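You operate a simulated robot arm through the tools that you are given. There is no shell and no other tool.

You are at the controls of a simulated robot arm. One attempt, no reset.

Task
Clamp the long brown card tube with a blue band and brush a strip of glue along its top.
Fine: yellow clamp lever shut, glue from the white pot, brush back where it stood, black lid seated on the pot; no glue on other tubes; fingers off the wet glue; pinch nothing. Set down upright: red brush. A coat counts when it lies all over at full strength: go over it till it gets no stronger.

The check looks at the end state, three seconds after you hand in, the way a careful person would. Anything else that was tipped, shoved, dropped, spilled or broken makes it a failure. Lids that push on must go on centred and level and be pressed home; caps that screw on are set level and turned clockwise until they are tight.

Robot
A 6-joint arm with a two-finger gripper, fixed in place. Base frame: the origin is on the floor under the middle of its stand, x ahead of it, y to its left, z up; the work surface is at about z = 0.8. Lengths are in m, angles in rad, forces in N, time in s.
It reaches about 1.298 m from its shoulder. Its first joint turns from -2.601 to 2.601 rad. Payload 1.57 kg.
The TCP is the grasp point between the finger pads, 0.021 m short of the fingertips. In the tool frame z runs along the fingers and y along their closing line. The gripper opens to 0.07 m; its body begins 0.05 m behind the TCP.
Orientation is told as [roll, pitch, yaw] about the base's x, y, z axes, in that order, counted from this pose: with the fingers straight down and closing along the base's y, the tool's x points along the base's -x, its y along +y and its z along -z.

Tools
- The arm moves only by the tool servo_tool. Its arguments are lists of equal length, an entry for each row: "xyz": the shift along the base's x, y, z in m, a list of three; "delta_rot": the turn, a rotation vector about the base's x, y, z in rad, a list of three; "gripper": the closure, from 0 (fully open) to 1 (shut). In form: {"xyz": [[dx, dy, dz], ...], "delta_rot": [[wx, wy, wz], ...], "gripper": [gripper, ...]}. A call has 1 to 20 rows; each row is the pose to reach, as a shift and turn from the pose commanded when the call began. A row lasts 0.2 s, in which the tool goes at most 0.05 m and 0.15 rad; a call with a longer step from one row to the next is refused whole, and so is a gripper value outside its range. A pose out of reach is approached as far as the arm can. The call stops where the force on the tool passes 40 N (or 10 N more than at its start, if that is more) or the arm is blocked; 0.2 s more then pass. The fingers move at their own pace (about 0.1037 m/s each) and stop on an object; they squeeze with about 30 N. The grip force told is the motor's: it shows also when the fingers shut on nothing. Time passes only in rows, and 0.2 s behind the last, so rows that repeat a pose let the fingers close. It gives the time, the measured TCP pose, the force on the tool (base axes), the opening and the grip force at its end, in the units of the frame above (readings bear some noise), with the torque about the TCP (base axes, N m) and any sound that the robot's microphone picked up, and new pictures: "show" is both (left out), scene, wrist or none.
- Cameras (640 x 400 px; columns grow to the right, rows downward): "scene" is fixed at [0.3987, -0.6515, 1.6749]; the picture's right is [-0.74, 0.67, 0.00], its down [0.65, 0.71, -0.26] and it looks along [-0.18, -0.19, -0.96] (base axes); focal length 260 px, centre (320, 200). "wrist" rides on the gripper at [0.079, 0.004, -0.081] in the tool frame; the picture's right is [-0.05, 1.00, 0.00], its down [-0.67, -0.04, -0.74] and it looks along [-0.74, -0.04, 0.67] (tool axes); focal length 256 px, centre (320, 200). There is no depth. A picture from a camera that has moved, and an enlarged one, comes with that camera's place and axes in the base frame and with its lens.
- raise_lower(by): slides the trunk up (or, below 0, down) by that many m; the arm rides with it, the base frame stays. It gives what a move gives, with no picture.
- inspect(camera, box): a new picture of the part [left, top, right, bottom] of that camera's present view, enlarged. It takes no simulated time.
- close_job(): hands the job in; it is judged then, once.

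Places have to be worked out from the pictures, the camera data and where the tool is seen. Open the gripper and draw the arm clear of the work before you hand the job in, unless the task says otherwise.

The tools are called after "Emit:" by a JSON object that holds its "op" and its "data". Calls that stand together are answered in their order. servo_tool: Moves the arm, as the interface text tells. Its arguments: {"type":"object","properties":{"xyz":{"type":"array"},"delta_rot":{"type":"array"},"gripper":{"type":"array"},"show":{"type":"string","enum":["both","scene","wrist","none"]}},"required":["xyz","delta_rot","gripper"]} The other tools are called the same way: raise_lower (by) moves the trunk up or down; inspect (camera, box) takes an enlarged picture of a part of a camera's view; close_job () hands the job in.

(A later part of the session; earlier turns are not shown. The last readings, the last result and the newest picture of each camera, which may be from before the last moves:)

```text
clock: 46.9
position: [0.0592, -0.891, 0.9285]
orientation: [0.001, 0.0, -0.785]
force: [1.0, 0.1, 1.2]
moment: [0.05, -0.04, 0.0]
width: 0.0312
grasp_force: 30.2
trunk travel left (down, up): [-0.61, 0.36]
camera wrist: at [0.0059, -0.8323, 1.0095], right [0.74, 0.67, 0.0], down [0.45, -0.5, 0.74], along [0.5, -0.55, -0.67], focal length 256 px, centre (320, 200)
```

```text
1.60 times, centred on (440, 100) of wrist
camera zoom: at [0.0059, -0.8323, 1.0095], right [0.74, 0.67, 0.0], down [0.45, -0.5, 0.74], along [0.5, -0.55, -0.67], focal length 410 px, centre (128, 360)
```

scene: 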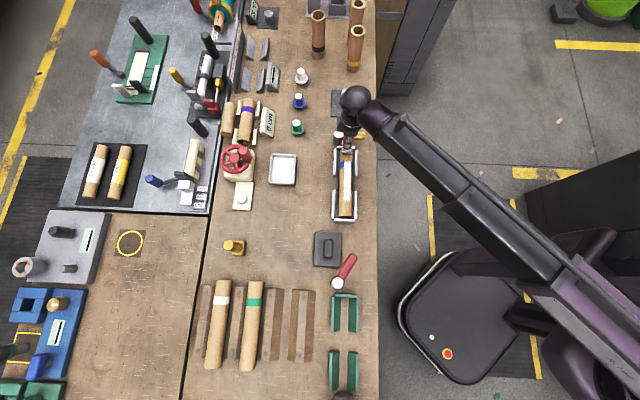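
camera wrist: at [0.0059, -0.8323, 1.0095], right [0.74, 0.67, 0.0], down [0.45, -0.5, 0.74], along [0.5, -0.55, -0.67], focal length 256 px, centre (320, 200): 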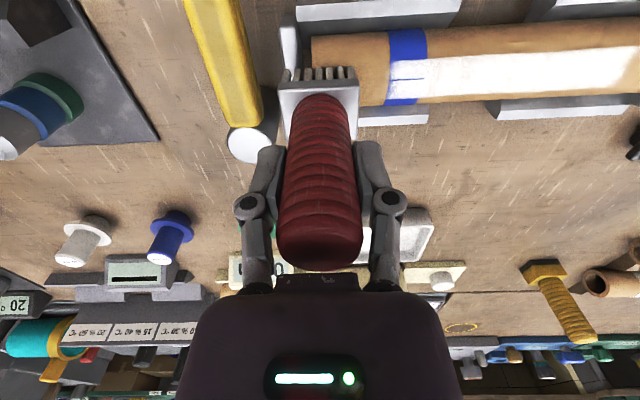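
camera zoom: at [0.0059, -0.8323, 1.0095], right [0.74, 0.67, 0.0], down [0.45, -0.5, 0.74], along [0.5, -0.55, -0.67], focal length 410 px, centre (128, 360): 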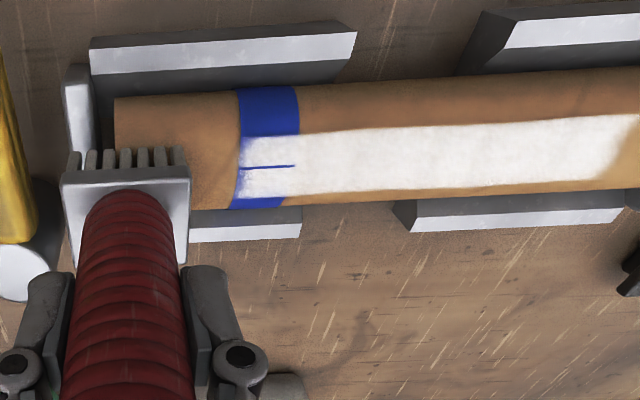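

I take close-ups of the strip now as a reference for its strength before going over it again.

Emit:
{"op": "inspect", "data": {"camera": "scene", "box": [335, 155, 359, 179]}}

Emit:
{"op": "inspect", "data": {"camera": "scene", "box": [335, 180, 359, 204]}}

Emit:
{"op": "inspect", "data": {"camera": "wrist", "box": [370, 30, 470, 110]}}

Emit:
{"op": "inspect", "data": {"camera": "wrist", "box": [280, 30, 400, 110]}}

```text
16.00 times, centred on (347, 167) of scene
camera zoom: at [0.3987, -0.6515, 1.6749], right [-0.74, 0.67, 0.0], down [0.65, 0.71, -0.26], along [-0.18, -0.19, -0.96], focal length 4159 px, centre (-112, 728)
```

zoom: 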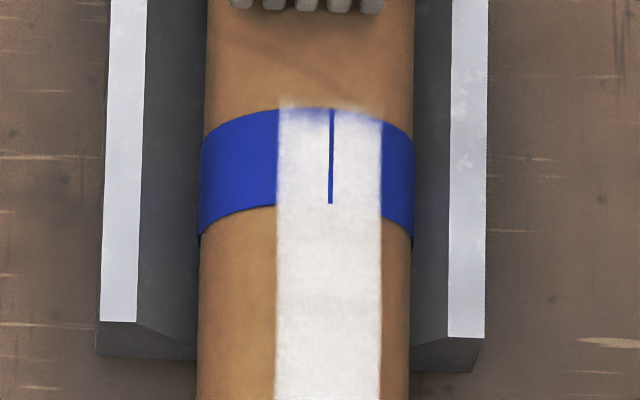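

```text
16.00 times, centred on (347, 192) of scene
camera zoom: at [0.3987, -0.6515, 1.6749], right [-0.74, 0.67, 0.0], down [0.65, 0.71, -0.26], along [-0.18, -0.19, -0.96], focal length 4159 px, centre (-112, 328)
```

zoom: 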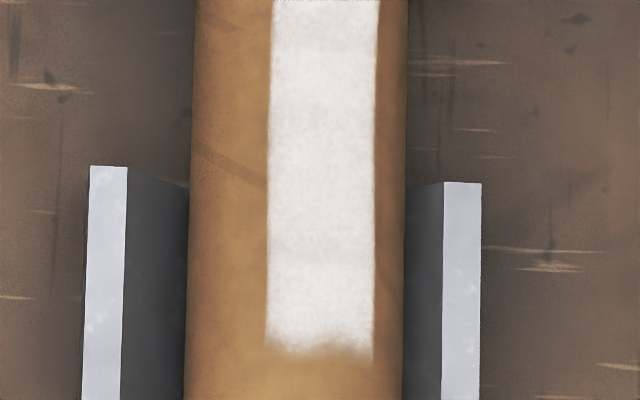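

```text
5.00 times, centred on (420, 70) of wrist
camera zoom: at [0.0059, -0.8323, 1.0095], right [0.74, 0.67, 0.0], down [0.45, -0.5, 0.74], along [0.5, -0.55, -0.67], focal length 1280 px, centre (-180, 850)
```

zoom: 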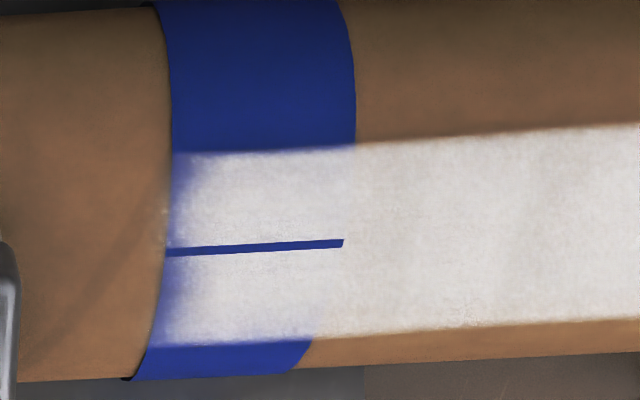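

```text
5.00 times, centred on (340, 70) of wrist
camera zoom: at [0.0059, -0.8323, 1.0095], right [0.74, 0.67, 0.0], down [0.45, -0.5, 0.74], along [0.5, -0.55, -0.67], focal length 1280 px, centre (220, 850)
```

zoom: 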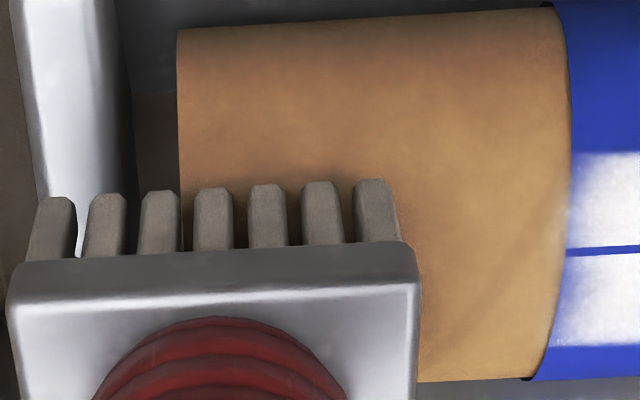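

The strip is nearly opaque but shows faint differences in tone between sections, so I'll reload the brush and go over it more. I lift and carry the brush back to the pot.

Emit:
{"op": "raise_lower", "data": {"by": 0.025}}

Emit:
{"op": "servo_tool", "data": {"xyz": [[0.034, -0.017, 0], [0.068, -0.034, 0], [0.102, -0.051, 0], [0.137, -0.069, 0], [0.171, -0.086, 0], [0.206, -0.103, 0], [0.206, -0.103, 0]], "delta_rot": [[0, 0, 0], [0, 0, 0], [0, 0, 0], [0, 0, 0], [0, 0, 0], [0, 0, 0], [0, 0, 0]], "gripper": [1, 1, 1, 1, 1, 1, 1]}}

Emit:
{"op": "inspect", "data": {"camera": "wrist", "box": [200, 0, 440, 160]}}

```text
clock: 47.6
position: [0.0579, -0.8905, 0.953]
orientation: [-0.001, 0.0, -0.784]
force: [-0.2, 0.0, -1.7]
moment: [0.0, -0.02, -0.03]
width: 0.0307
grasp_force: 30.2
trunk travel left (down, up): [-0.635, 0.335]
```

```text
clock: 49.2
position: [0.2641, -0.9948, 0.9533]
orientation: [0.002, 0.0, -0.784]
force: [0.2, 0.1, -1.4]
moment: [0.04, 0.02, 0.02]
width: 0.031
grasp_force: 30.3
trunk travel left (down, up): [-0.635, 0.335]
camera wrist: at [0.2116, -0.9355, 1.0343], right [0.74, 0.67, 0.0], down [0.45, -0.5, 0.74], along [0.5, -0.55, -0.67], focal length 256 px, centre (320, 200)
```

scene: 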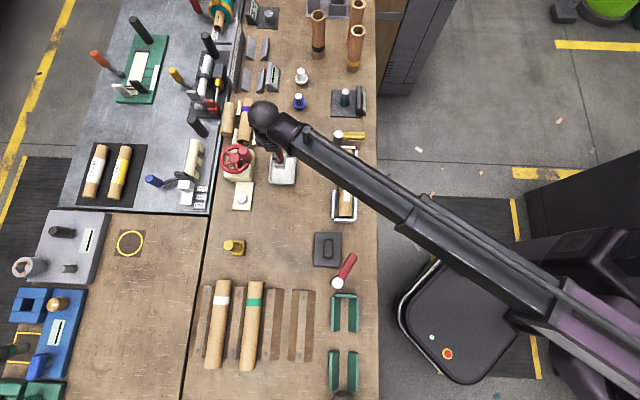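
wrist: 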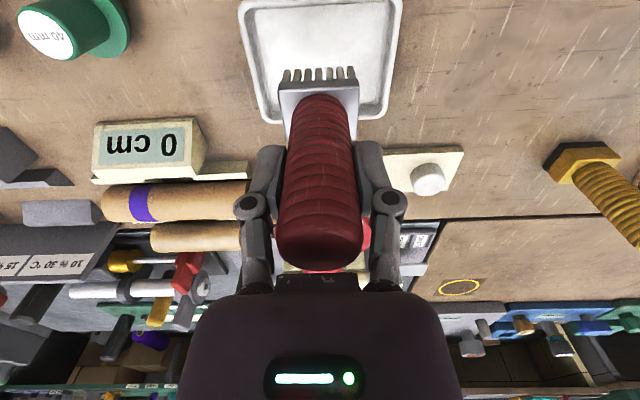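

```text
2.50 times, centred on (320, 80) of wrist
camera zoom: at [0.2116, -0.9355, 1.0343], right [0.74, 0.67, 0.0], down [0.45, -0.5, 0.74], along [0.5, -0.55, -0.67], focal length 640 px, centre (320, 500)
```

zoom: 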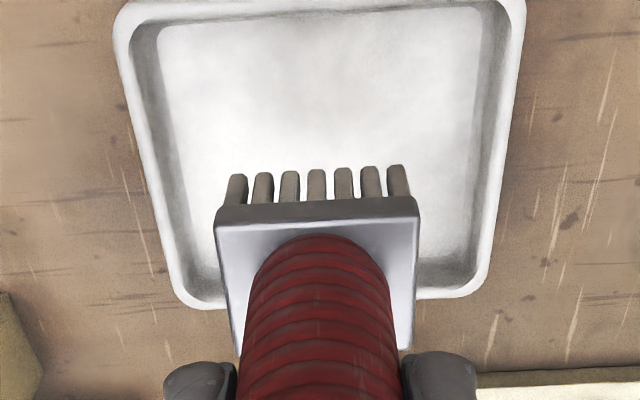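

The bristle colour is unchanged since the first dip. I dip again, gently.

Emit:
{"op": "raise_lower", "data": {"by": -0.053}}

Emit:
{"op": "raise_lower", "data": {"by": -0.0025}}

```text
clock: 50.2
position: [0.2634, -0.9956, 0.9011]
orientation: [0.001, -0.002, -0.786]
force: [1.0, -0.3, -0.8]
moment: [-0.01, 0.03, 0.02]
width: 0.0309
grasp_force: 30.2
trunk travel left (down, up): [-0.582, 0.388]
```

```text
clock: 50.7
position: [0.2641, -0.9947, 0.898]
orientation: [0.002, -0.001, -0.786]
force: [0.0, -0.6, -1.3]
moment: [0.02, -0.01, -0.03]
width: 0.031
grasp_force: 30.2
trunk travel left (down, up): [-0.579, 0.391]
```

Emit:
{"op": "raise_lower", "data": {"by": -0.002}}

Emit:
{"op": "servo_tool", "data": {"xyz": [[0.005, 0.005, 0], [0.0, 0.0, 0], [-0.005, -0.005, 0], [0, 0, 0]], "delta_rot": [[0, 0, 0], [0, 0, 0], [0, 0, 0], [0, 0, 0]], "gripper": [1, 1, 1, 1], "show": "wrist"}}

```text
clock: 51.2
position: [0.2646, -0.9939, 0.8968]
orientation: [0.001, -0.003, -0.787]
force: [0.7, -3.6, 10.6]
moment: [-0.22, -0.04, 0.02]
width: 0.0312
grasp_force: 30.0
trunk travel left (down, up): [-0.577, 0.393]
```

```text
clock: 52.2
position: [0.2613, -0.9963, 0.8964]
orientation: [-0.003, -0.003, -0.788]
force: [-6.9, -9.9, 14.0]
moment: [-0.49, 0.38, 0.06]
width: 0.031
grasp_force: 29.9
trunk travel left (down, up): [-0.577, 0.393]
camera wrist: at [0.2096, -0.9368, 0.9777], right [0.74, 0.67, 0.0], down [0.45, -0.49, 0.75], along [0.5, -0.56, -0.67], focal length 256 px, centre (320, 200)
```

wrist: 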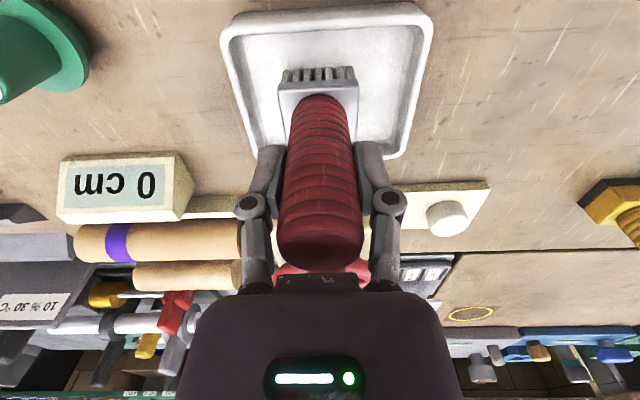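

There was more friction than I like on the pot floor, so I lift straight out now and check that the pot has not shifted.

Emit:
{"op": "raise_lower", "data": {"by": 0.057}}

Emit:
{"op": "servo_tool", "data": {"xyz": [[0, 0, 0]], "delta_rot": [[0, 0, 0]], "gripper": [1]}}

Emit:
{"op": "inspect", "data": {"camera": "wrist", "box": [200, 0, 440, 160]}}

```text
clock: 53.2
position: [0.264, -0.9954, 0.9516]
orientation: [0.0, -0.002, -0.786]
force: [0.2, 0.6, -1.2]
moment: [0.01, -0.04, 0.0]
width: 0.031
grasp_force: 30.1
trunk travel left (down, up): [-0.634, 0.336]
```

```text
clock: 53.6
position: [0.2643, -0.9951, 0.9523]
orientation: [0.003, -0.001, -0.786]
force: [0.6, -0.2, -1.1]
moment: [-0.01, -0.01, -0.01]
width: 0.031
grasp_force: 30.3
trunk travel left (down, up): [-0.634, 0.336]
camera wrist: at [0.2119, -0.936, 1.0338], right [0.74, 0.67, 0.0], down [0.45, -0.5, 0.74], along [0.5, -0.55, -0.67], focal length 256 px, centre (320, 200)
```

scene: 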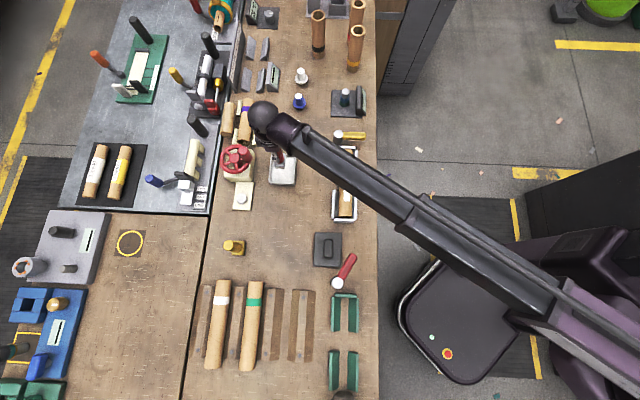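
wrist: 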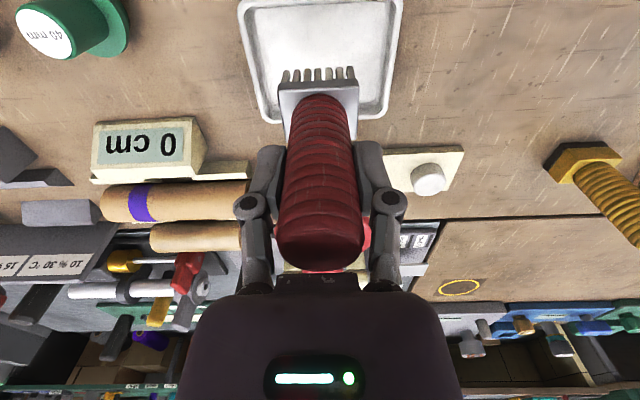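

```text
2.50 times, centred on (320, 80) of wrist
camera zoom: at [0.2119, -0.936, 1.0338], right [0.74, 0.67, 0.0], down [0.45, -0.5, 0.74], along [0.5, -0.55, -0.67], focal length 640 px, centre (320, 500)
```

zoom: 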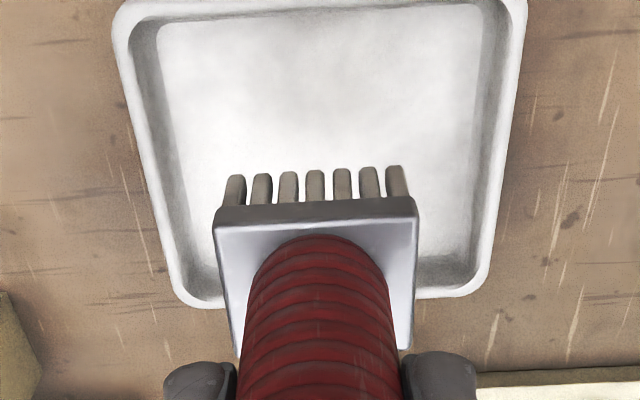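

The pot is unmoved. I return to the lever end of the tube and lower to the same light pressure.

Emit:
{"op": "servo_tool", "data": {"xyz": [[-0.034, 0.018, 0], [-0.068, 0.036, 0], [-0.102, 0.053, 0], [-0.136, 0.071, 0], [-0.17, 0.089, 0], [-0.205, 0.106, 0], [-0.205, 0.106, 0]], "delta_rot": [[0, 0, 0], [0, 0, 0], [0, 0, 0], [0, 0, 0], [0, 0, 0], [0, 0, 0], [0, 0, 0]], "gripper": [1, 1, 1, 1, 1, 1, 1], "show": "none"}}

Emit:
{"op": "raise_lower", "data": {"by": -0.0245}}

```text
clock: 55.2
position: [0.0594, -0.8887, 0.9515]
orientation: [0.001, 0.0, -0.785]
force: [-0.9, -0.1, -0.8]
moment: [0.01, -0.03, -0.02]
width: 0.0312
grasp_force: 29.9
trunk travel left (down, up): [-0.634, 0.336]
```

```text
clock: 55.9
position: [0.0601, -0.888, 0.9283]
orientation: [0.002, 0.001, -0.785]
force: [0.9, 0.4, 1.2]
moment: [0.05, -0.03, -0.03]
width: 0.031
grasp_force: 30.5
trunk travel left (down, up): [-0.61, 0.36]
```

Contact is light; I add half a millimetre and make another forward pass, then back.

Emit:
{"op": "raise_lower", "data": {"by": -0.0007}}

Emit:
{"op": "servo_tool", "data": {"xyz": [[0.008, 0.008, 0], [0.016, 0.016, 0], [0.024, 0.024, 0], [0.032, 0.032, 0], [0.04, 0.04, 0], [0.048, 0.048, 0], [0.056, 0.056, 0], [0.064, 0.064, 0], [0.072, 0.072, 0], [0.08, 0.08, 0], [0.088, 0.088, 0], [0.096, 0.096, 0], [0.104, 0.104, 0], [0.112, 0.112, 0], [0.12, 0.12, 0], [0.128, 0.128, 0], [0.136, 0.136, 0], [0.144, 0.144, 0], [0.152, 0.152, 0], [0.158, 0.158, 0]], "delta_rot": [[0, 0, 0], [0, 0, 0], [0, 0, 0], [0, 0, 0], [0, 0, 0], [0, 0, 0], [0, 0, 0], [0, 0, 0], [0, 0, 0], [0, 0, 0], [0, 0, 0], [0, 0, 0], [0, 0, 0], [0, 0, 0], [0, 0, 0], [0, 0, 0], [0, 0, 0], [0, 0, 0], [0, 0, 0], [0, 0, 0]], "gripper": [1, 1, 1, 1, 1, 1, 1, 1, 1, 1, 1, 1, 1, 1, 1, 1, 1, 1, 1, 1], "show": "wrist"}}

Emit:
{"op": "servo_tool", "data": {"xyz": [[-0.008, -0.008, 0], [-0.016, -0.016, 0], [-0.024, -0.024, 0], [-0.032, -0.032, 0], [-0.04, -0.04, 0], [-0.048, -0.048, 0], [-0.056, -0.056, 0], [-0.064, -0.064, 0], [-0.072, -0.072, 0], [-0.08, -0.08, 0], [-0.088, -0.088, 0], [-0.096, -0.096, 0], [-0.104, -0.104, 0], [-0.112, -0.112, 0], [-0.12, -0.12, 0], [-0.128, -0.128, 0], [-0.136, -0.136, 0], [-0.144, -0.144, 0], [-0.152, -0.152, 0], [-0.16, -0.16, 0]], "delta_rot": [[0, 0, 0], [0, 0, 0], [0, 0, 0], [0, 0, 0], [0, 0, 0], [0, 0, 0], [0, 0, 0], [0, 0, 0], [0, 0, 0], [0, 0, 0], [0, 0, 0], [0, 0, 0], [0, 0, 0], [0, 0, 0], [0, 0, 0], [0, 0, 0], [0, 0, 0], [0, 0, 0], [0, 0, 0], [0, 0, 0]], "gripper": [1, 1, 1, 1, 1, 1, 1, 1, 1, 1, 1, 1, 1, 1, 1, 1, 1, 1, 1, 1]}}

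Emit:
{"op": "inspect", "data": {"camera": "scene", "box": [335, 155, 359, 179]}}

Emit:
{"op": "inspect", "data": {"camera": "scene", "box": [335, 180, 359, 204]}}

Emit:
{"op": "inspect", "data": {"camera": "wrist", "box": [370, 30, 470, 110]}}

```text
clock: 56.4
position: [0.0603, -0.8883, 0.9285]
orientation: [-0.001, 0.001, -0.785]
force: [-0.2, 0.0, 6.4]
moment: [0.02, 0.01, 0.01]
width: 0.0312
grasp_force: 30.2
trunk travel left (down, up): [-0.609, 0.361]
```

```text
clock: 60.6
position: [0.2171, -0.7305, 0.9281]
orientation: [0.002, 0.001, -0.786]
force: [-6.5, -6.0, 12.7]
moment: [-0.27, 0.4, 0.01]
width: 0.0309
grasp_force: 29.9
trunk travel left (down, up): [-0.609, 0.361]
camera wrist: at [0.1638, -0.6711, 1.0091], right [0.74, 0.67, 0.0], down [0.44, -0.5, 0.74], along [0.5, -0.55, -0.67], focal length 256 px, centre (320, 200)
```

wrist: 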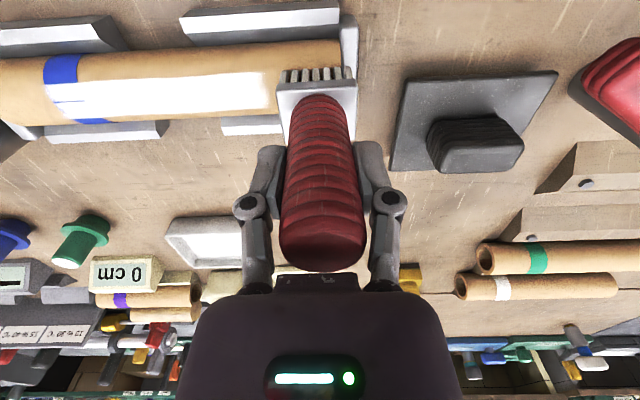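

```text
clock: 64.8
position: [0.0576, -0.8901, 0.9271]
orientation: [0.001, 0.0, -0.785]
force: [1.8, 1.1, 1.6]
moment: [0.07, -0.1, 0.02]
width: 0.0308
grasp_force: 30.0
trunk travel left (down, up): [-0.609, 0.361]
camera wrist: at [0.0046, -0.8315, 1.0089], right [0.74, 0.67, 0.0], down [0.45, -0.5, 0.74], along [0.5, -0.55, -0.67], focal length 256 px, centre (320, 200)
```

scene: 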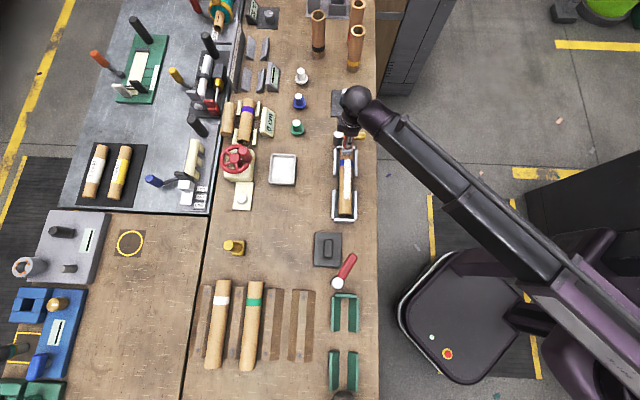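
wrist: 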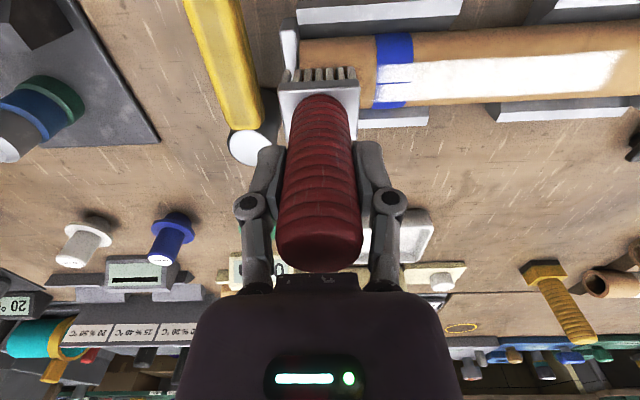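

```text
16.00 times, centred on (347, 167) of scene
camera zoom: at [0.3987, -0.6515, 1.6749], right [-0.74, 0.67, 0.0], down [0.65, 0.71, -0.26], along [-0.18, -0.19, -0.96], focal length 4159 px, centre (-112, 728)
```

zoom: 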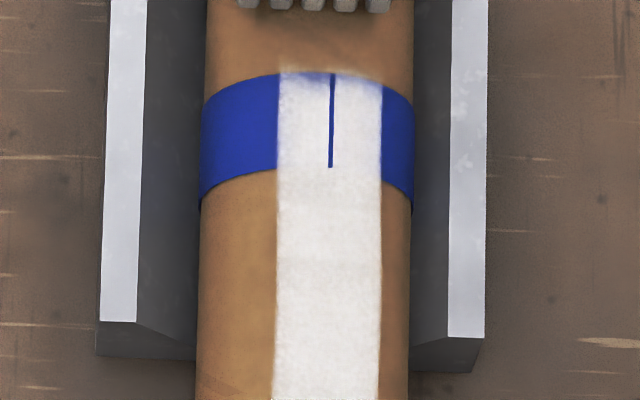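

```text
16.00 times, centred on (347, 192) of scene
camera zoom: at [0.3987, -0.6515, 1.6749], right [-0.74, 0.67, 0.0], down [0.65, 0.71, -0.26], along [-0.18, -0.19, -0.96], focal length 4159 px, centre (-112, 328)
```

zoom: 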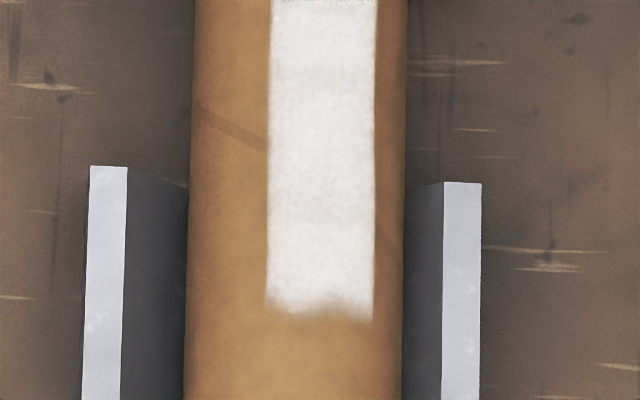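

```text
5.00 times, centred on (420, 70) of wrist
camera zoom: at [0.0046, -0.8315, 1.0089], right [0.74, 0.67, 0.0], down [0.45, -0.5, 0.74], along [0.5, -0.55, -0.67], focal length 1280 px, centre (-180, 850)
```

zoom: 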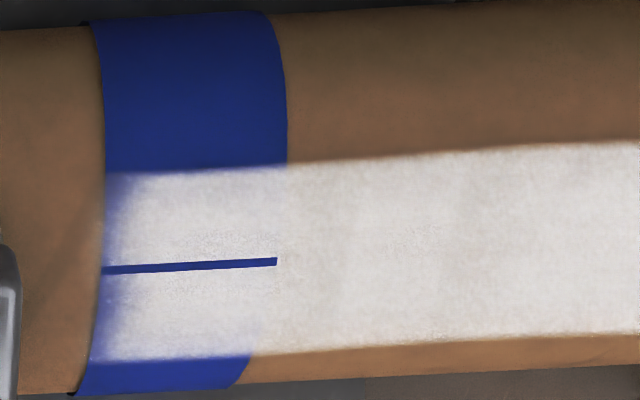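

The strip looks uniformly white now, but the band appears about 8 mm nearer the lever than before: the tube has slid lengthwise during the back stroke. I look closely at the tube ends, cradle and lever.

Emit:
{"op": "inspect", "data": {"camera": "scene", "box": [325, 120, 375, 160]}}

Emit:
{"op": "inspect", "data": {"camera": "scene", "box": [325, 190, 375, 230]}}

Emit:
{"op": "inspect", "data": {"camera": "wrist", "box": [180, 0, 500, 200]}}

```text
10.00 times, centred on (350, 140) of scene
camera zoom: at [0.3987, -0.6515, 1.6749], right [-0.74, 0.67, 0.0], down [0.65, 0.71, -0.26], along [-0.18, -0.19, -0.96], focal length 2599 px, centre (20, 800)
```

zoom: 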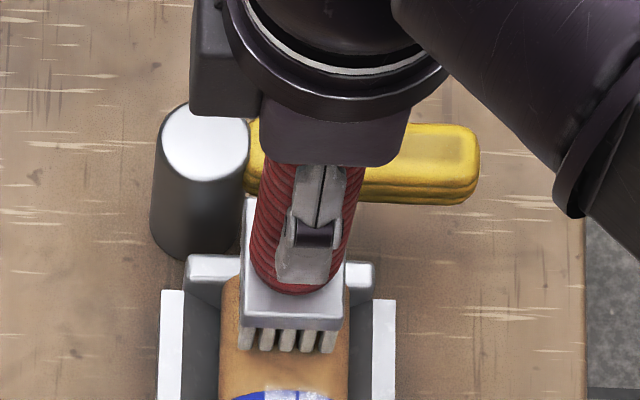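

```text
10.00 times, centred on (350, 210) of scene
camera zoom: at [0.3987, -0.6515, 1.6749], right [-0.74, 0.67, 0.0], down [0.65, 0.71, -0.26], along [-0.18, -0.19, -0.96], focal length 2599 px, centre (20, 100)
```

zoom: 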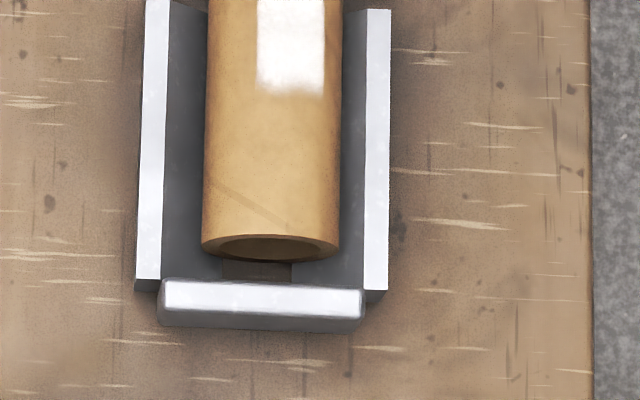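

```text
2.00 times, centred on (340, 100) of wrist
camera zoom: at [0.0046, -0.8315, 1.0089], right [0.74, 0.67, 0.0], down [0.45, -0.5, 0.74], along [0.5, -0.55, -0.67], focal length 512 px, centre (280, 400)
```

zoom: 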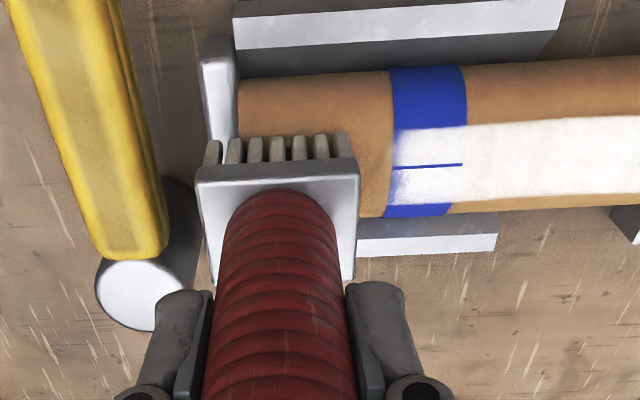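

The tube slid lengthwise to the lever-side stop; it originally sat near the far stop, so a forward stroke can ease it back. First I check the coat's opacity at high magnification over the blue band.

Emit:
{"op": "inspect", "data": {"camera": "wrist", "box": [380, 50, 430, 85]}}

Emit:
{"op": "inspect", "data": {"camera": "scene", "box": [340, 157, 356, 173]}}

Emit:
{"op": "inspect", "data": {"camera": "wrist", "box": [540, 30, 640, 110]}}

```text
11.43 times, centred on (405, 68) of wrist
camera zoom: at [0.0046, -0.8315, 1.0089], right [0.74, 0.67, 0.0], down [0.45, -0.5, 0.74], along [0.5, -0.55, -0.67], focal length 2926 px, centre (-651, 1714)
```

zoom: 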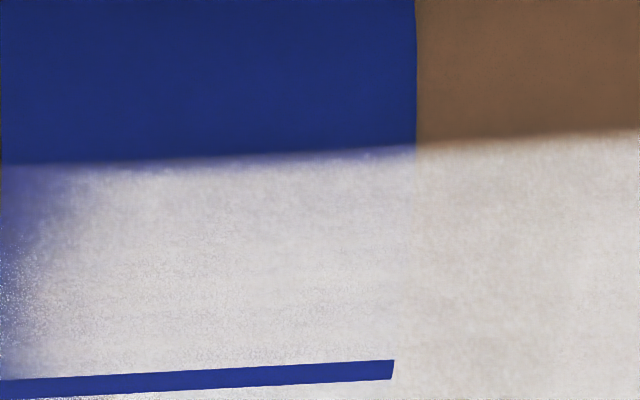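

```text
16.00 times, centred on (348, 165) of scene
camera zoom: at [0.3987, -0.6515, 1.6749], right [-0.74, 0.67, 0.0], down [0.65, 0.71, -0.26], along [-0.18, -0.19, -0.96], focal length 4159 px, centre (-128, 760)
```

zoom: 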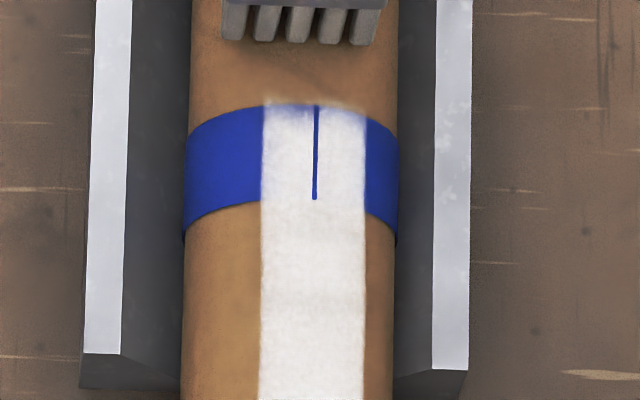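

```text
5.00 times, centred on (590, 70) of wrist
camera zoom: at [0.0046, -0.8315, 1.0089], right [0.74, 0.67, 0.0], down [0.45, -0.5, 0.74], along [0.5, -0.55, -0.67], focal length 1280 px, centre (-1030, 850)
```

zoom: 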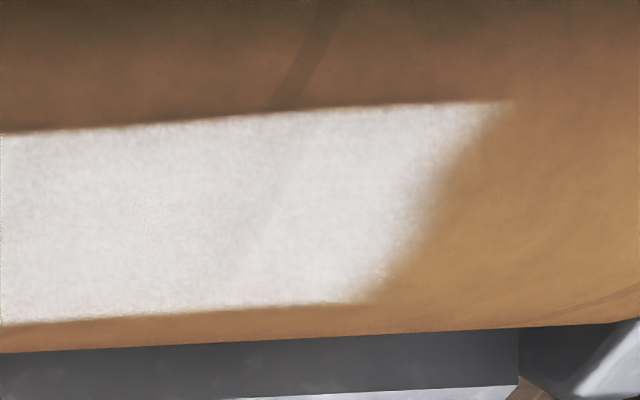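

There's still the faintest tint under the coat, which may simply be its limit. I make another forward pass (which also eases the tube back toward the far stop) and then compare.

Emit:
{"op": "raise_lower", "data": {"by": -0.0005}}

Emit:
{"op": "servo_tool", "data": {"xyz": [[0.008, 0.008, 0], [0.016, 0.016, 0], [0.024, 0.024, 0], [0.032, 0.032, 0], [0.04, 0.04, 0], [0.048, 0.048, 0], [0.056, 0.056, 0], [0.064, 0.064, 0], [0.072, 0.072, 0], [0.08, 0.08, 0], [0.088, 0.088, 0], [0.096, 0.096, 0], [0.104, 0.104, 0], [0.112, 0.112, 0], [0.12, 0.12, 0], [0.128, 0.128, 0], [0.136, 0.136, 0], [0.144, 0.144, 0], [0.152, 0.152, 0], [0.16, 0.16, 0]], "delta_rot": [[0, 0, 0], [0, 0, 0], [0, 0, 0], [0, 0, 0], [0, 0, 0], [0, 0, 0], [0, 0, 0], [0, 0, 0], [0, 0, 0], [0, 0, 0], [0, 0, 0], [0, 0, 0], [0, 0, 0], [0, 0, 0], [0, 0, 0], [0, 0, 0], [0, 0, 0], [0, 0, 0], [0, 0, 0], [0, 0, 0]], "gripper": [1, 1, 1, 1, 1, 1, 1, 1, 1, 1, 1, 1, 1, 1, 1, 1, 1, 1, 1, 1]}}

Emit:
{"op": "inspect", "data": {"camera": "wrist", "box": [0, 0, 360, 180]}}

Emit:
{"op": "inspect", "data": {"camera": "wrist", "box": [30, 40, 130, 130]}}

```text
clock: 65.3
position: [0.0572, -0.8914, 0.9286]
orientation: [0.0, 0.001, -0.784]
force: [1.3, 0.4, 7.0]
moment: [-0.05, -0.04, 0.0]
width: 0.0311
grasp_force: 29.6
trunk travel left (down, up): [-0.608, 0.362]
```

```text
clock: 69.5
position: [0.2169, -0.7287, 0.9275]
orientation: [0.004, 0.001, -0.784]
force: [-6.3, -3.9, 11.2]
moment: [-0.21, 0.34, 0.05]
width: 0.0312
grasp_force: 29.7
trunk travel left (down, up): [-0.608, 0.362]
camera wrist: at [0.1643, -0.6715, 1.0086], right [0.74, 0.67, 0.0], down [0.44, -0.5, 0.74], along [0.5, -0.55, -0.67], focal length 256 px, centre (320, 200)
```

scene: 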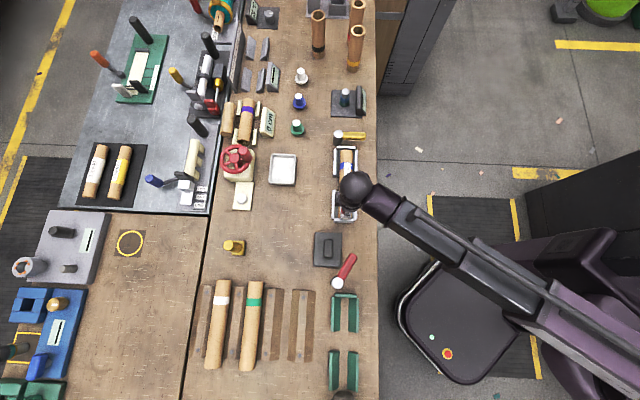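
wrist: 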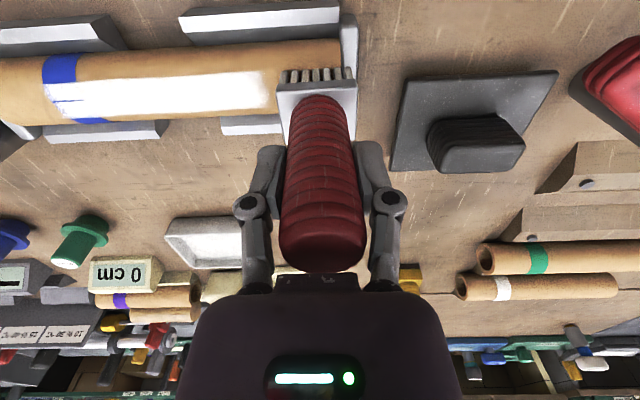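

```text
1.78 times, centred on (180, 90) of wrist
camera zoom: at [0.1643, -0.6715, 1.0086], right [0.74, 0.67, 0.0], down [0.44, -0.5, 0.74], along [0.5, -0.55, -0.67], focal length 455 px, centre (569, 396)
```

zoom: 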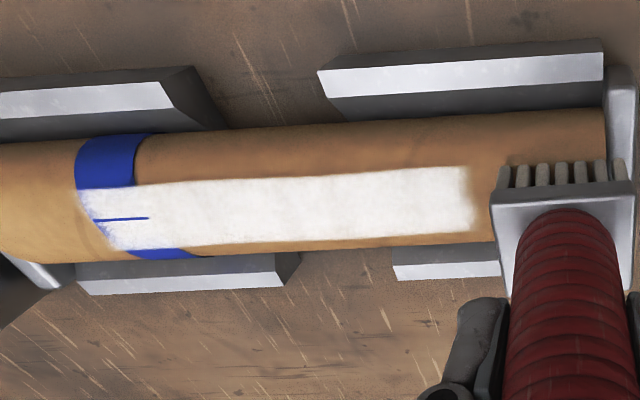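

```text
4.44 times, centred on (80, 85) of wrist
camera zoom: at [0.1643, -0.6715, 1.0086], right [0.74, 0.67, 0.0], down [0.44, -0.5, 0.74], along [0.5, -0.55, -0.67], focal length 1138 px, centre (1387, 711)
```

zoom: 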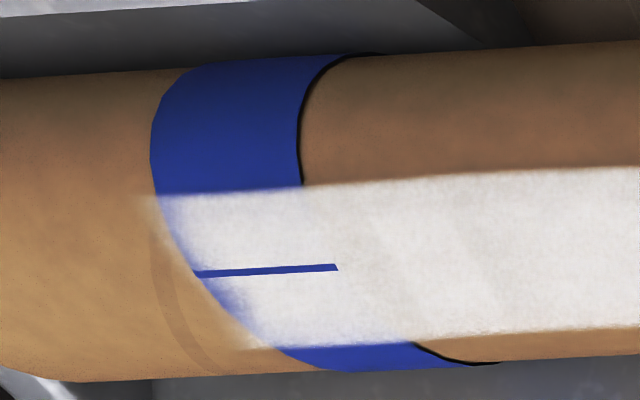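

The tube is back against the far stop and the coat is opaque and even. To be sure it is at its limit I do one more light back-and-forth pass with less pressure, then compare again.

Emit:
{"op": "raise_lower", "data": {"by": 0.0008}}

Emit:
{"op": "servo_tool", "data": {"xyz": [[-0.008, -0.008, 0], [-0.016, -0.016, 0], [-0.024, -0.024, 0], [-0.032, -0.032, 0], [-0.04, -0.04, 0], [-0.048, -0.048, 0], [-0.056, -0.056, 0], [-0.064, -0.064, 0], [-0.072, -0.072, 0], [-0.08, -0.08, 0], [-0.088, -0.088, 0], [-0.096, -0.096, 0], [-0.104, -0.104, 0], [-0.112, -0.112, 0], [-0.12, -0.12, 0], [-0.128, -0.128, 0], [-0.136, -0.136, 0], [-0.144, -0.144, 0], [-0.152, -0.152, 0], [-0.16, -0.16, 0]], "delta_rot": [[0, 0, 0], [0, 0, 0], [0, 0, 0], [0, 0, 0], [0, 0, 0], [0, 0, 0], [0, 0, 0], [0, 0, 0], [0, 0, 0], [0, 0, 0], [0, 0, 0], [0, 0, 0], [0, 0, 0], [0, 0, 0], [0, 0, 0], [0, 0, 0], [0, 0, 0], [0, 0, 0], [0, 0, 0], [0, 0, 0]], "gripper": [1, 1, 1, 1, 1, 1, 1, 1, 1, 1, 1, 1, 1, 1, 1, 1, 1, 1, 1, 1]}}

Emit:
{"op": "inspect", "data": {"camera": "scene", "box": [335, 155, 359, 179]}}

Emit:
{"op": "inspect", "data": {"camera": "scene", "box": [335, 180, 359, 204]}}

Emit:
{"op": "inspect", "data": {"camera": "wrist", "box": [370, 30, 470, 110]}}

```text
clock: 70.0
position: [0.218, -0.7311, 0.9266]
orientation: [0.003, 0.001, -0.787]
force: [0.3, 0.0, -0.2]
moment: [0.07, 0.0, -0.01]
width: 0.0311
grasp_force: 30.1
trunk travel left (down, up): [-0.609, 0.361]
```

```text
clock: 74.2
position: [0.0568, -0.8927, 0.9277]
orientation: [0.002, 0.001, -0.785]
force: [-0.2, -0.1, -0.7]
moment: [-0.04, 0.01, 0.02]
width: 0.0311
grasp_force: 30.1
trunk travel left (down, up): [-0.609, 0.361]
camera wrist: at [0.005, -0.8332, 1.0089], right [0.74, 0.67, 0.0], down [0.45, -0.5, 0.74], along [0.5, -0.55, -0.67], focal length 256 px, centre (320, 200)
```

scene: 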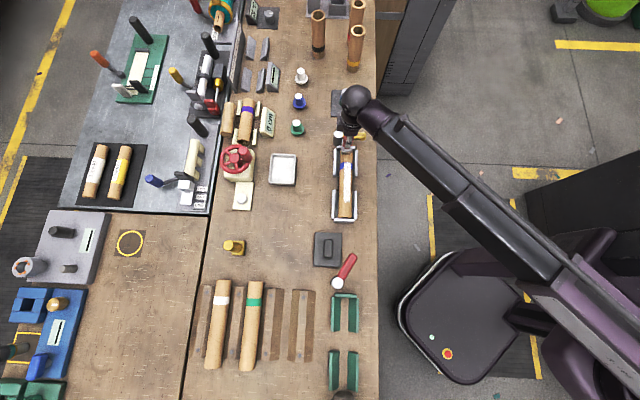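
wrist: 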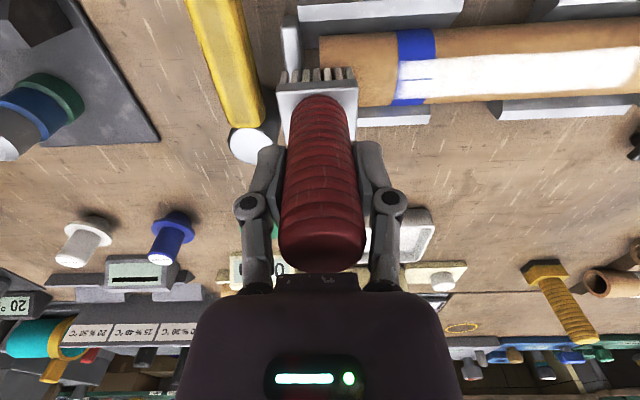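

```text
16.00 times, centred on (347, 167) of scene
camera zoom: at [0.3987, -0.6515, 1.6749], right [-0.74, 0.67, 0.0], down [0.65, 0.71, -0.26], along [-0.18, -0.19, -0.96], focal length 4159 px, centre (-112, 728)
```

zoom: 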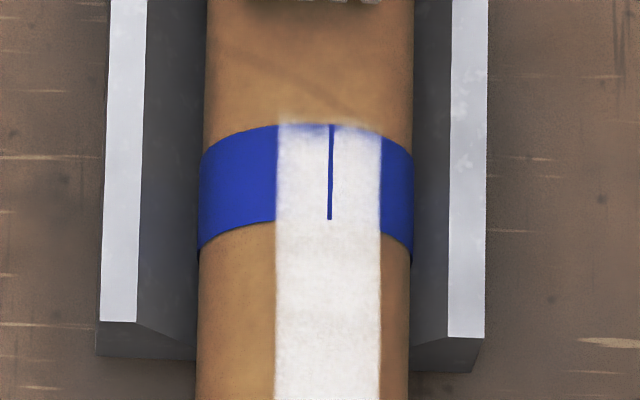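

```text
16.00 times, centred on (347, 192) of scene
camera zoom: at [0.3987, -0.6515, 1.6749], right [-0.74, 0.67, 0.0], down [0.65, 0.71, -0.26], along [-0.18, -0.19, -0.96], focal length 4159 px, centre (-112, 328)
```

zoom: 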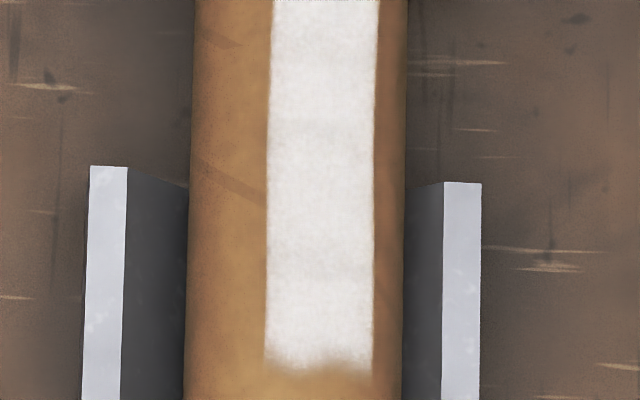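

```text
5.00 times, centred on (420, 70) of wrist
camera zoom: at [0.005, -0.8332, 1.0089], right [0.74, 0.67, 0.0], down [0.45, -0.5, 0.74], along [0.5, -0.55, -0.67], focal length 1280 px, centre (-180, 850)
```

zoom: 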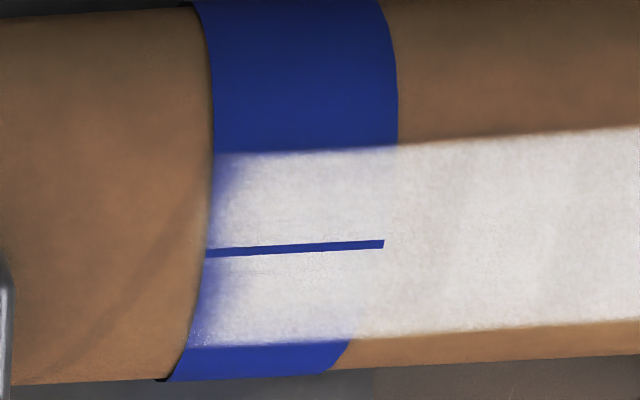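

The strip now looks identical to before, i.e. saturated. I do one last forward pass with firmer contact so every section has been covered with pressure, then lift off.

Emit:
{"op": "raise_lower", "data": {"by": -0.0008}}

Emit:
{"op": "servo_tool", "data": {"xyz": [[0.008, 0.008, 0], [0.016, 0.016, 0], [0.024, 0.024, 0], [0.032, 0.032, 0], [0.04, 0.04, 0], [0.048, 0.048, 0], [0.056, 0.056, 0], [0.064, 0.064, 0], [0.072, 0.072, 0], [0.08, 0.08, 0], [0.088, 0.088, 0], [0.096, 0.096, 0], [0.104, 0.104, 0], [0.112, 0.112, 0], [0.12, 0.12, 0], [0.128, 0.128, 0], [0.136, 0.136, 0], [0.144, 0.144, 0], [0.152, 0.152, 0], [0.16, 0.16, 0]], "delta_rot": [[0, 0, 0], [0, 0, 0], [0, 0, 0], [0, 0, 0], [0, 0, 0], [0, 0, 0], [0, 0, 0], [0, 0, 0], [0, 0, 0], [0, 0, 0], [0, 0, 0], [0, 0, 0], [0, 0, 0], [0, 0, 0], [0, 0, 0], [0, 0, 0], [0, 0, 0], [0, 0, 0], [0, 0, 0], [0, 0, 0]], "gripper": [1, 1, 1, 1, 1, 1, 1, 1, 1, 1, 1, 1, 1, 1, 1, 1, 1, 1, 1, 1], "show": "wrist"}}

Emit:
{"op": "inspect", "data": {"camera": "wrist", "box": [30, 40, 130, 130]}}

Emit:
{"op": "inspect", "data": {"camera": "wrist", "box": [130, 40, 350, 150]}}

```text
clock: 74.7
position: [0.0569, -0.8919, 0.9286]
orientation: [0.0, 0.0, -0.785]
force: [-0.2, -2.1, 8.4]
moment: [-0.03, -0.11, -0.03]
width: 0.0311
grasp_force: 30.3
trunk travel left (down, up): [-0.608, 0.362]
```

```text
clock: 78.9
position: [0.2172, -0.7317, 0.9265]
orientation: [0.001, 0.0, -0.785]
force: [-3.0, -2.4, 7.7]
moment: [-0.15, 0.19, 0.0]
width: 0.0311
grasp_force: 30.5
trunk travel left (down, up): [-0.608, 0.362]
camera wrist: at [0.1653, -0.6722, 1.0084], right [0.74, 0.67, 0.0], down [0.44, -0.5, 0.74], along [0.5, -0.55, -0.67], focal length 256 px, centre (320, 200)
```

wrist: 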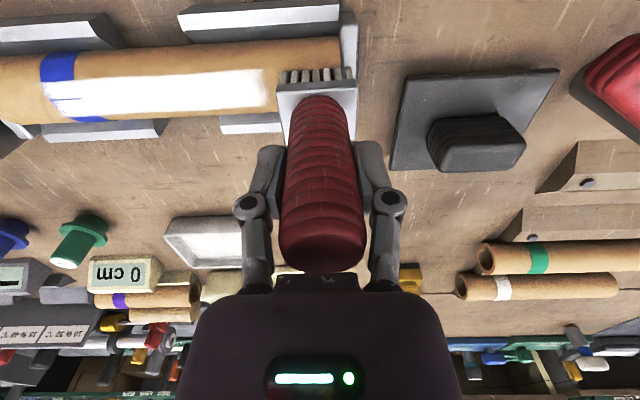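

```text
4.44 times, centred on (80, 85) of wrist
camera zoom: at [0.1653, -0.6722, 1.0084], right [0.74, 0.67, 0.0], down [0.44, -0.5, 0.74], along [0.5, -0.55, -0.67], focal length 1138 px, centre (1387, 711)
```

zoom: 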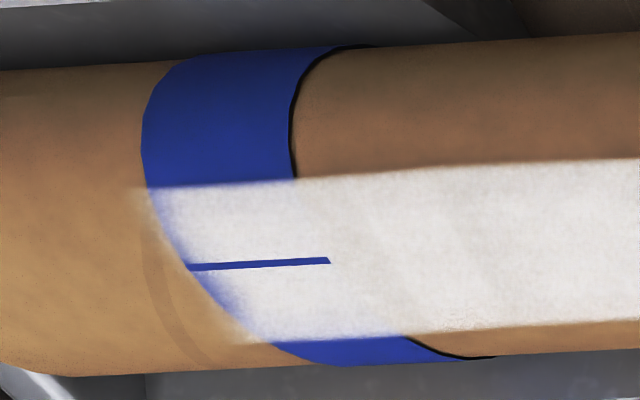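

```text
2.91 times, centred on (240, 95) of wrist
camera zoom: at [0.1653, -0.6722, 1.0084], right [0.74, 0.67, 0.0], down [0.44, -0.5, 0.74], along [0.5, -0.55, -0.67], focal length 745 px, centre (553, 506)
```

zoom: 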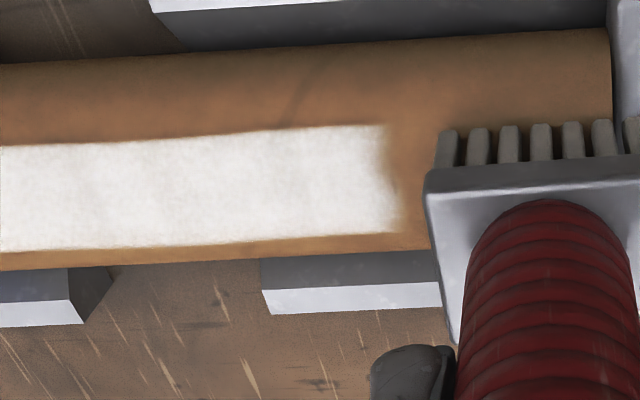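

The coat is unchanged from the previous pass: it is at full strength. I lift the brush off and carry it back above where it stood (0.3588,-0.8455).

Emit:
{"op": "raise_lower", "data": {"by": 0.035}}

Emit:
{"op": "servo_tool", "data": {"xyz": [[0.028, -0.023, 0], [0.056, -0.046, 0], [0.085, -0.069, 0], [0.113, -0.092, 0], [0.141, -0.1145, 0], [0.141, -0.1145, 0], [0.141, -0.1145, 0]], "delta_rot": [[0, 0, 0], [0, 0, 0], [0, 0, 0], [0, 0, 0], [0, 0, 0], [0, 0, 0], [0, 0, 0]], "gripper": [1, 1, 1, 1, 1, 1, 1]}}

```text
clock: 79.7
position: [0.2186, -0.7309, 0.9619]
orientation: [0.004, 0.0, -0.786]
force: [0.1, -0.6, -1.4]
moment: [0.01, 0.03, -0.02]
width: 0.0313
grasp_force: 30.6
trunk travel left (down, up): [-0.643, 0.327]
```

```text
clock: 81.3
position: [0.3565, -0.8461, 0.9619]
orientation: [0.002, -0.001, -0.786]
force: [0.8, -0.4, -1.1]
moment: [-0.01, -0.02, -0.02]
width: 0.031
grasp_force: 29.8
trunk travel left (down, up): [-0.643, 0.327]
camera wrist: at [0.3039, -0.7866, 1.0432], right [0.74, 0.67, 0.0], down [0.45, -0.5, 0.74], along [0.5, -0.55, -0.67], focal length 256 px, centre (320, 200)
```

scene: 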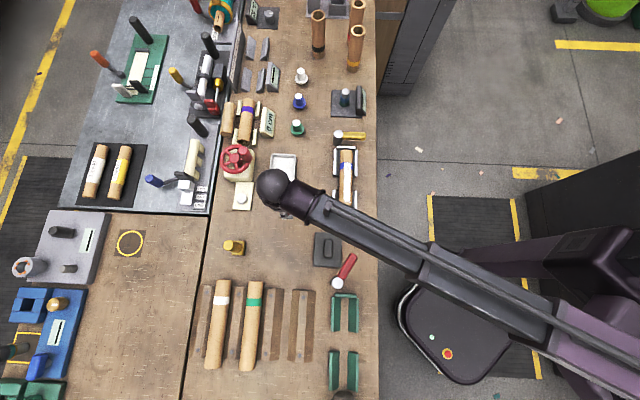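
wrist: 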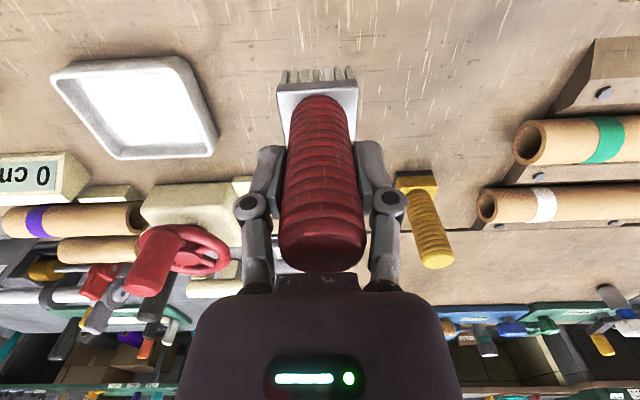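

Position matches the original within about 1.5 mm. I correct that and lower in steps to the table.

Emit:
{"op": "servo_tool", "data": {"xyz": [[0.0013, 0.0003, 0], [0.0013, 0.0003, 0]], "delta_rot": [[0, 0, 0], [0, 0, 0]], "gripper": [1, 1], "show": "none"}}

Emit:
{"op": "raise_lower", "data": {"by": -0.075}}

Emit:
{"op": "raise_lower", "data": {"by": -0.0025}}

```text
clock: 81.9
position: [0.358, -0.8453, 0.9625]
orientation: [0.002, 0.0, -0.785]
force: [0.2, -0.6, -1.4]
moment: [0.01, 0.01, -0.04]
width: 0.031
grasp_force: 30.3
trunk travel left (down, up): [-0.643, 0.327]
```

```text
clock: 83.0
position: [0.3586, -0.8459, 0.8867]
orientation: [0.0, -0.001, -0.786]
force: [-0.3, 0.3, -1.2]
moment: [-0.03, 0.01, 0.0]
width: 0.0311
grasp_force: 30.0
trunk travel left (down, up): [-0.568, 0.402]
```

```text
clock: 83.6
position: [0.3581, -0.8449, 0.8856]
orientation: [0.001, 0.0, -0.784]
force: [-0.2, 0.7, -1.2]
moment: [-0.02, 0.03, 0.02]
width: 0.0311
grasp_force: 30.1
trunk travel left (down, up): [-0.566, 0.404]
```

Emit:
{"op": "raise_lower", "data": {"by": -0.002}}

```text
clock: 84.1
position: [0.3588, -0.8454, 0.8829]
orientation: [0.001, -0.001, -0.786]
force: [0.1, 0.2, -0.7]
moment: [-0.05, 0.02, -0.03]
width: 0.031
grasp_force: 29.9
trunk travel left (down, up): [-0.564, 0.406]
```

No contact yet at the grasp height (the brush slid a millimetre or so in the grip); I go down another millimetre at a time.

Emit:
{"op": "raise_lower", "data": {"by": -0.001}}

```text
clock: 84.6
position: [0.3583, -0.8461, 0.882]
orientation: [0.0, 0.001, -0.786]
force: [1.1, -1.3, 3.9]
moment: [-0.05, -0.14, 0.0]
width: 0.0313
grasp_force: 29.6
trunk travel left (down, up): [-0.563, 0.407]
```

The brush now rests on the table with about 5 N. I open the gripper slowly.

Emit:
{"op": "servo_tool", "data": {"xyz": [[0, 0, 0], [0, 0, 0], [0, 0, 0], [0, 0, 0]], "delta_rot": [[0, 0, 0], [0, 0, 0], [0, 0, 0], [0, 0, 0]], "gripper": [0.45, 0.3, 0.1, 0]}}

```text
clock: 85.6
position: [0.3583, -0.8461, 0.8822]
orientation: [0.001, -0.001, -0.786]
force: [-1.0, 0.2, -0.8]
moment: [0.04, 0.01, -0.01]
width: 0.0696
grasp_force: 0.0
trunk travel left (down, up): [-0.563, 0.407]
camera wrist: at [0.3056, -0.7869, 0.9627], right [0.74, 0.67, 0.0], down [0.45, -0.5, 0.74], along [0.5, -0.55, -0.67], focal length 256 px, centre (320, 200)
```

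scene: 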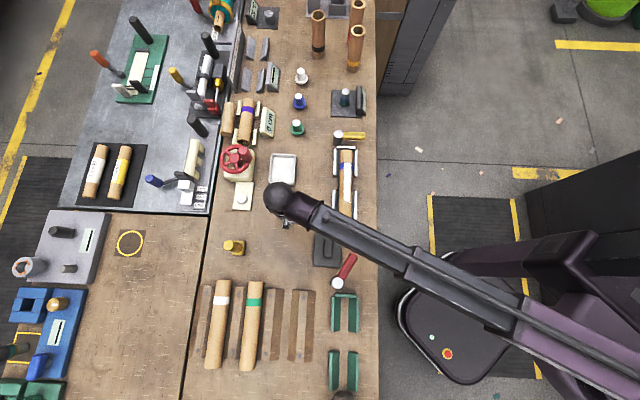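
wrist: 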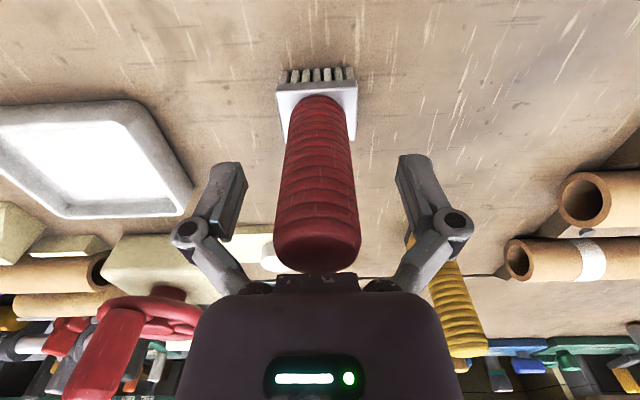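

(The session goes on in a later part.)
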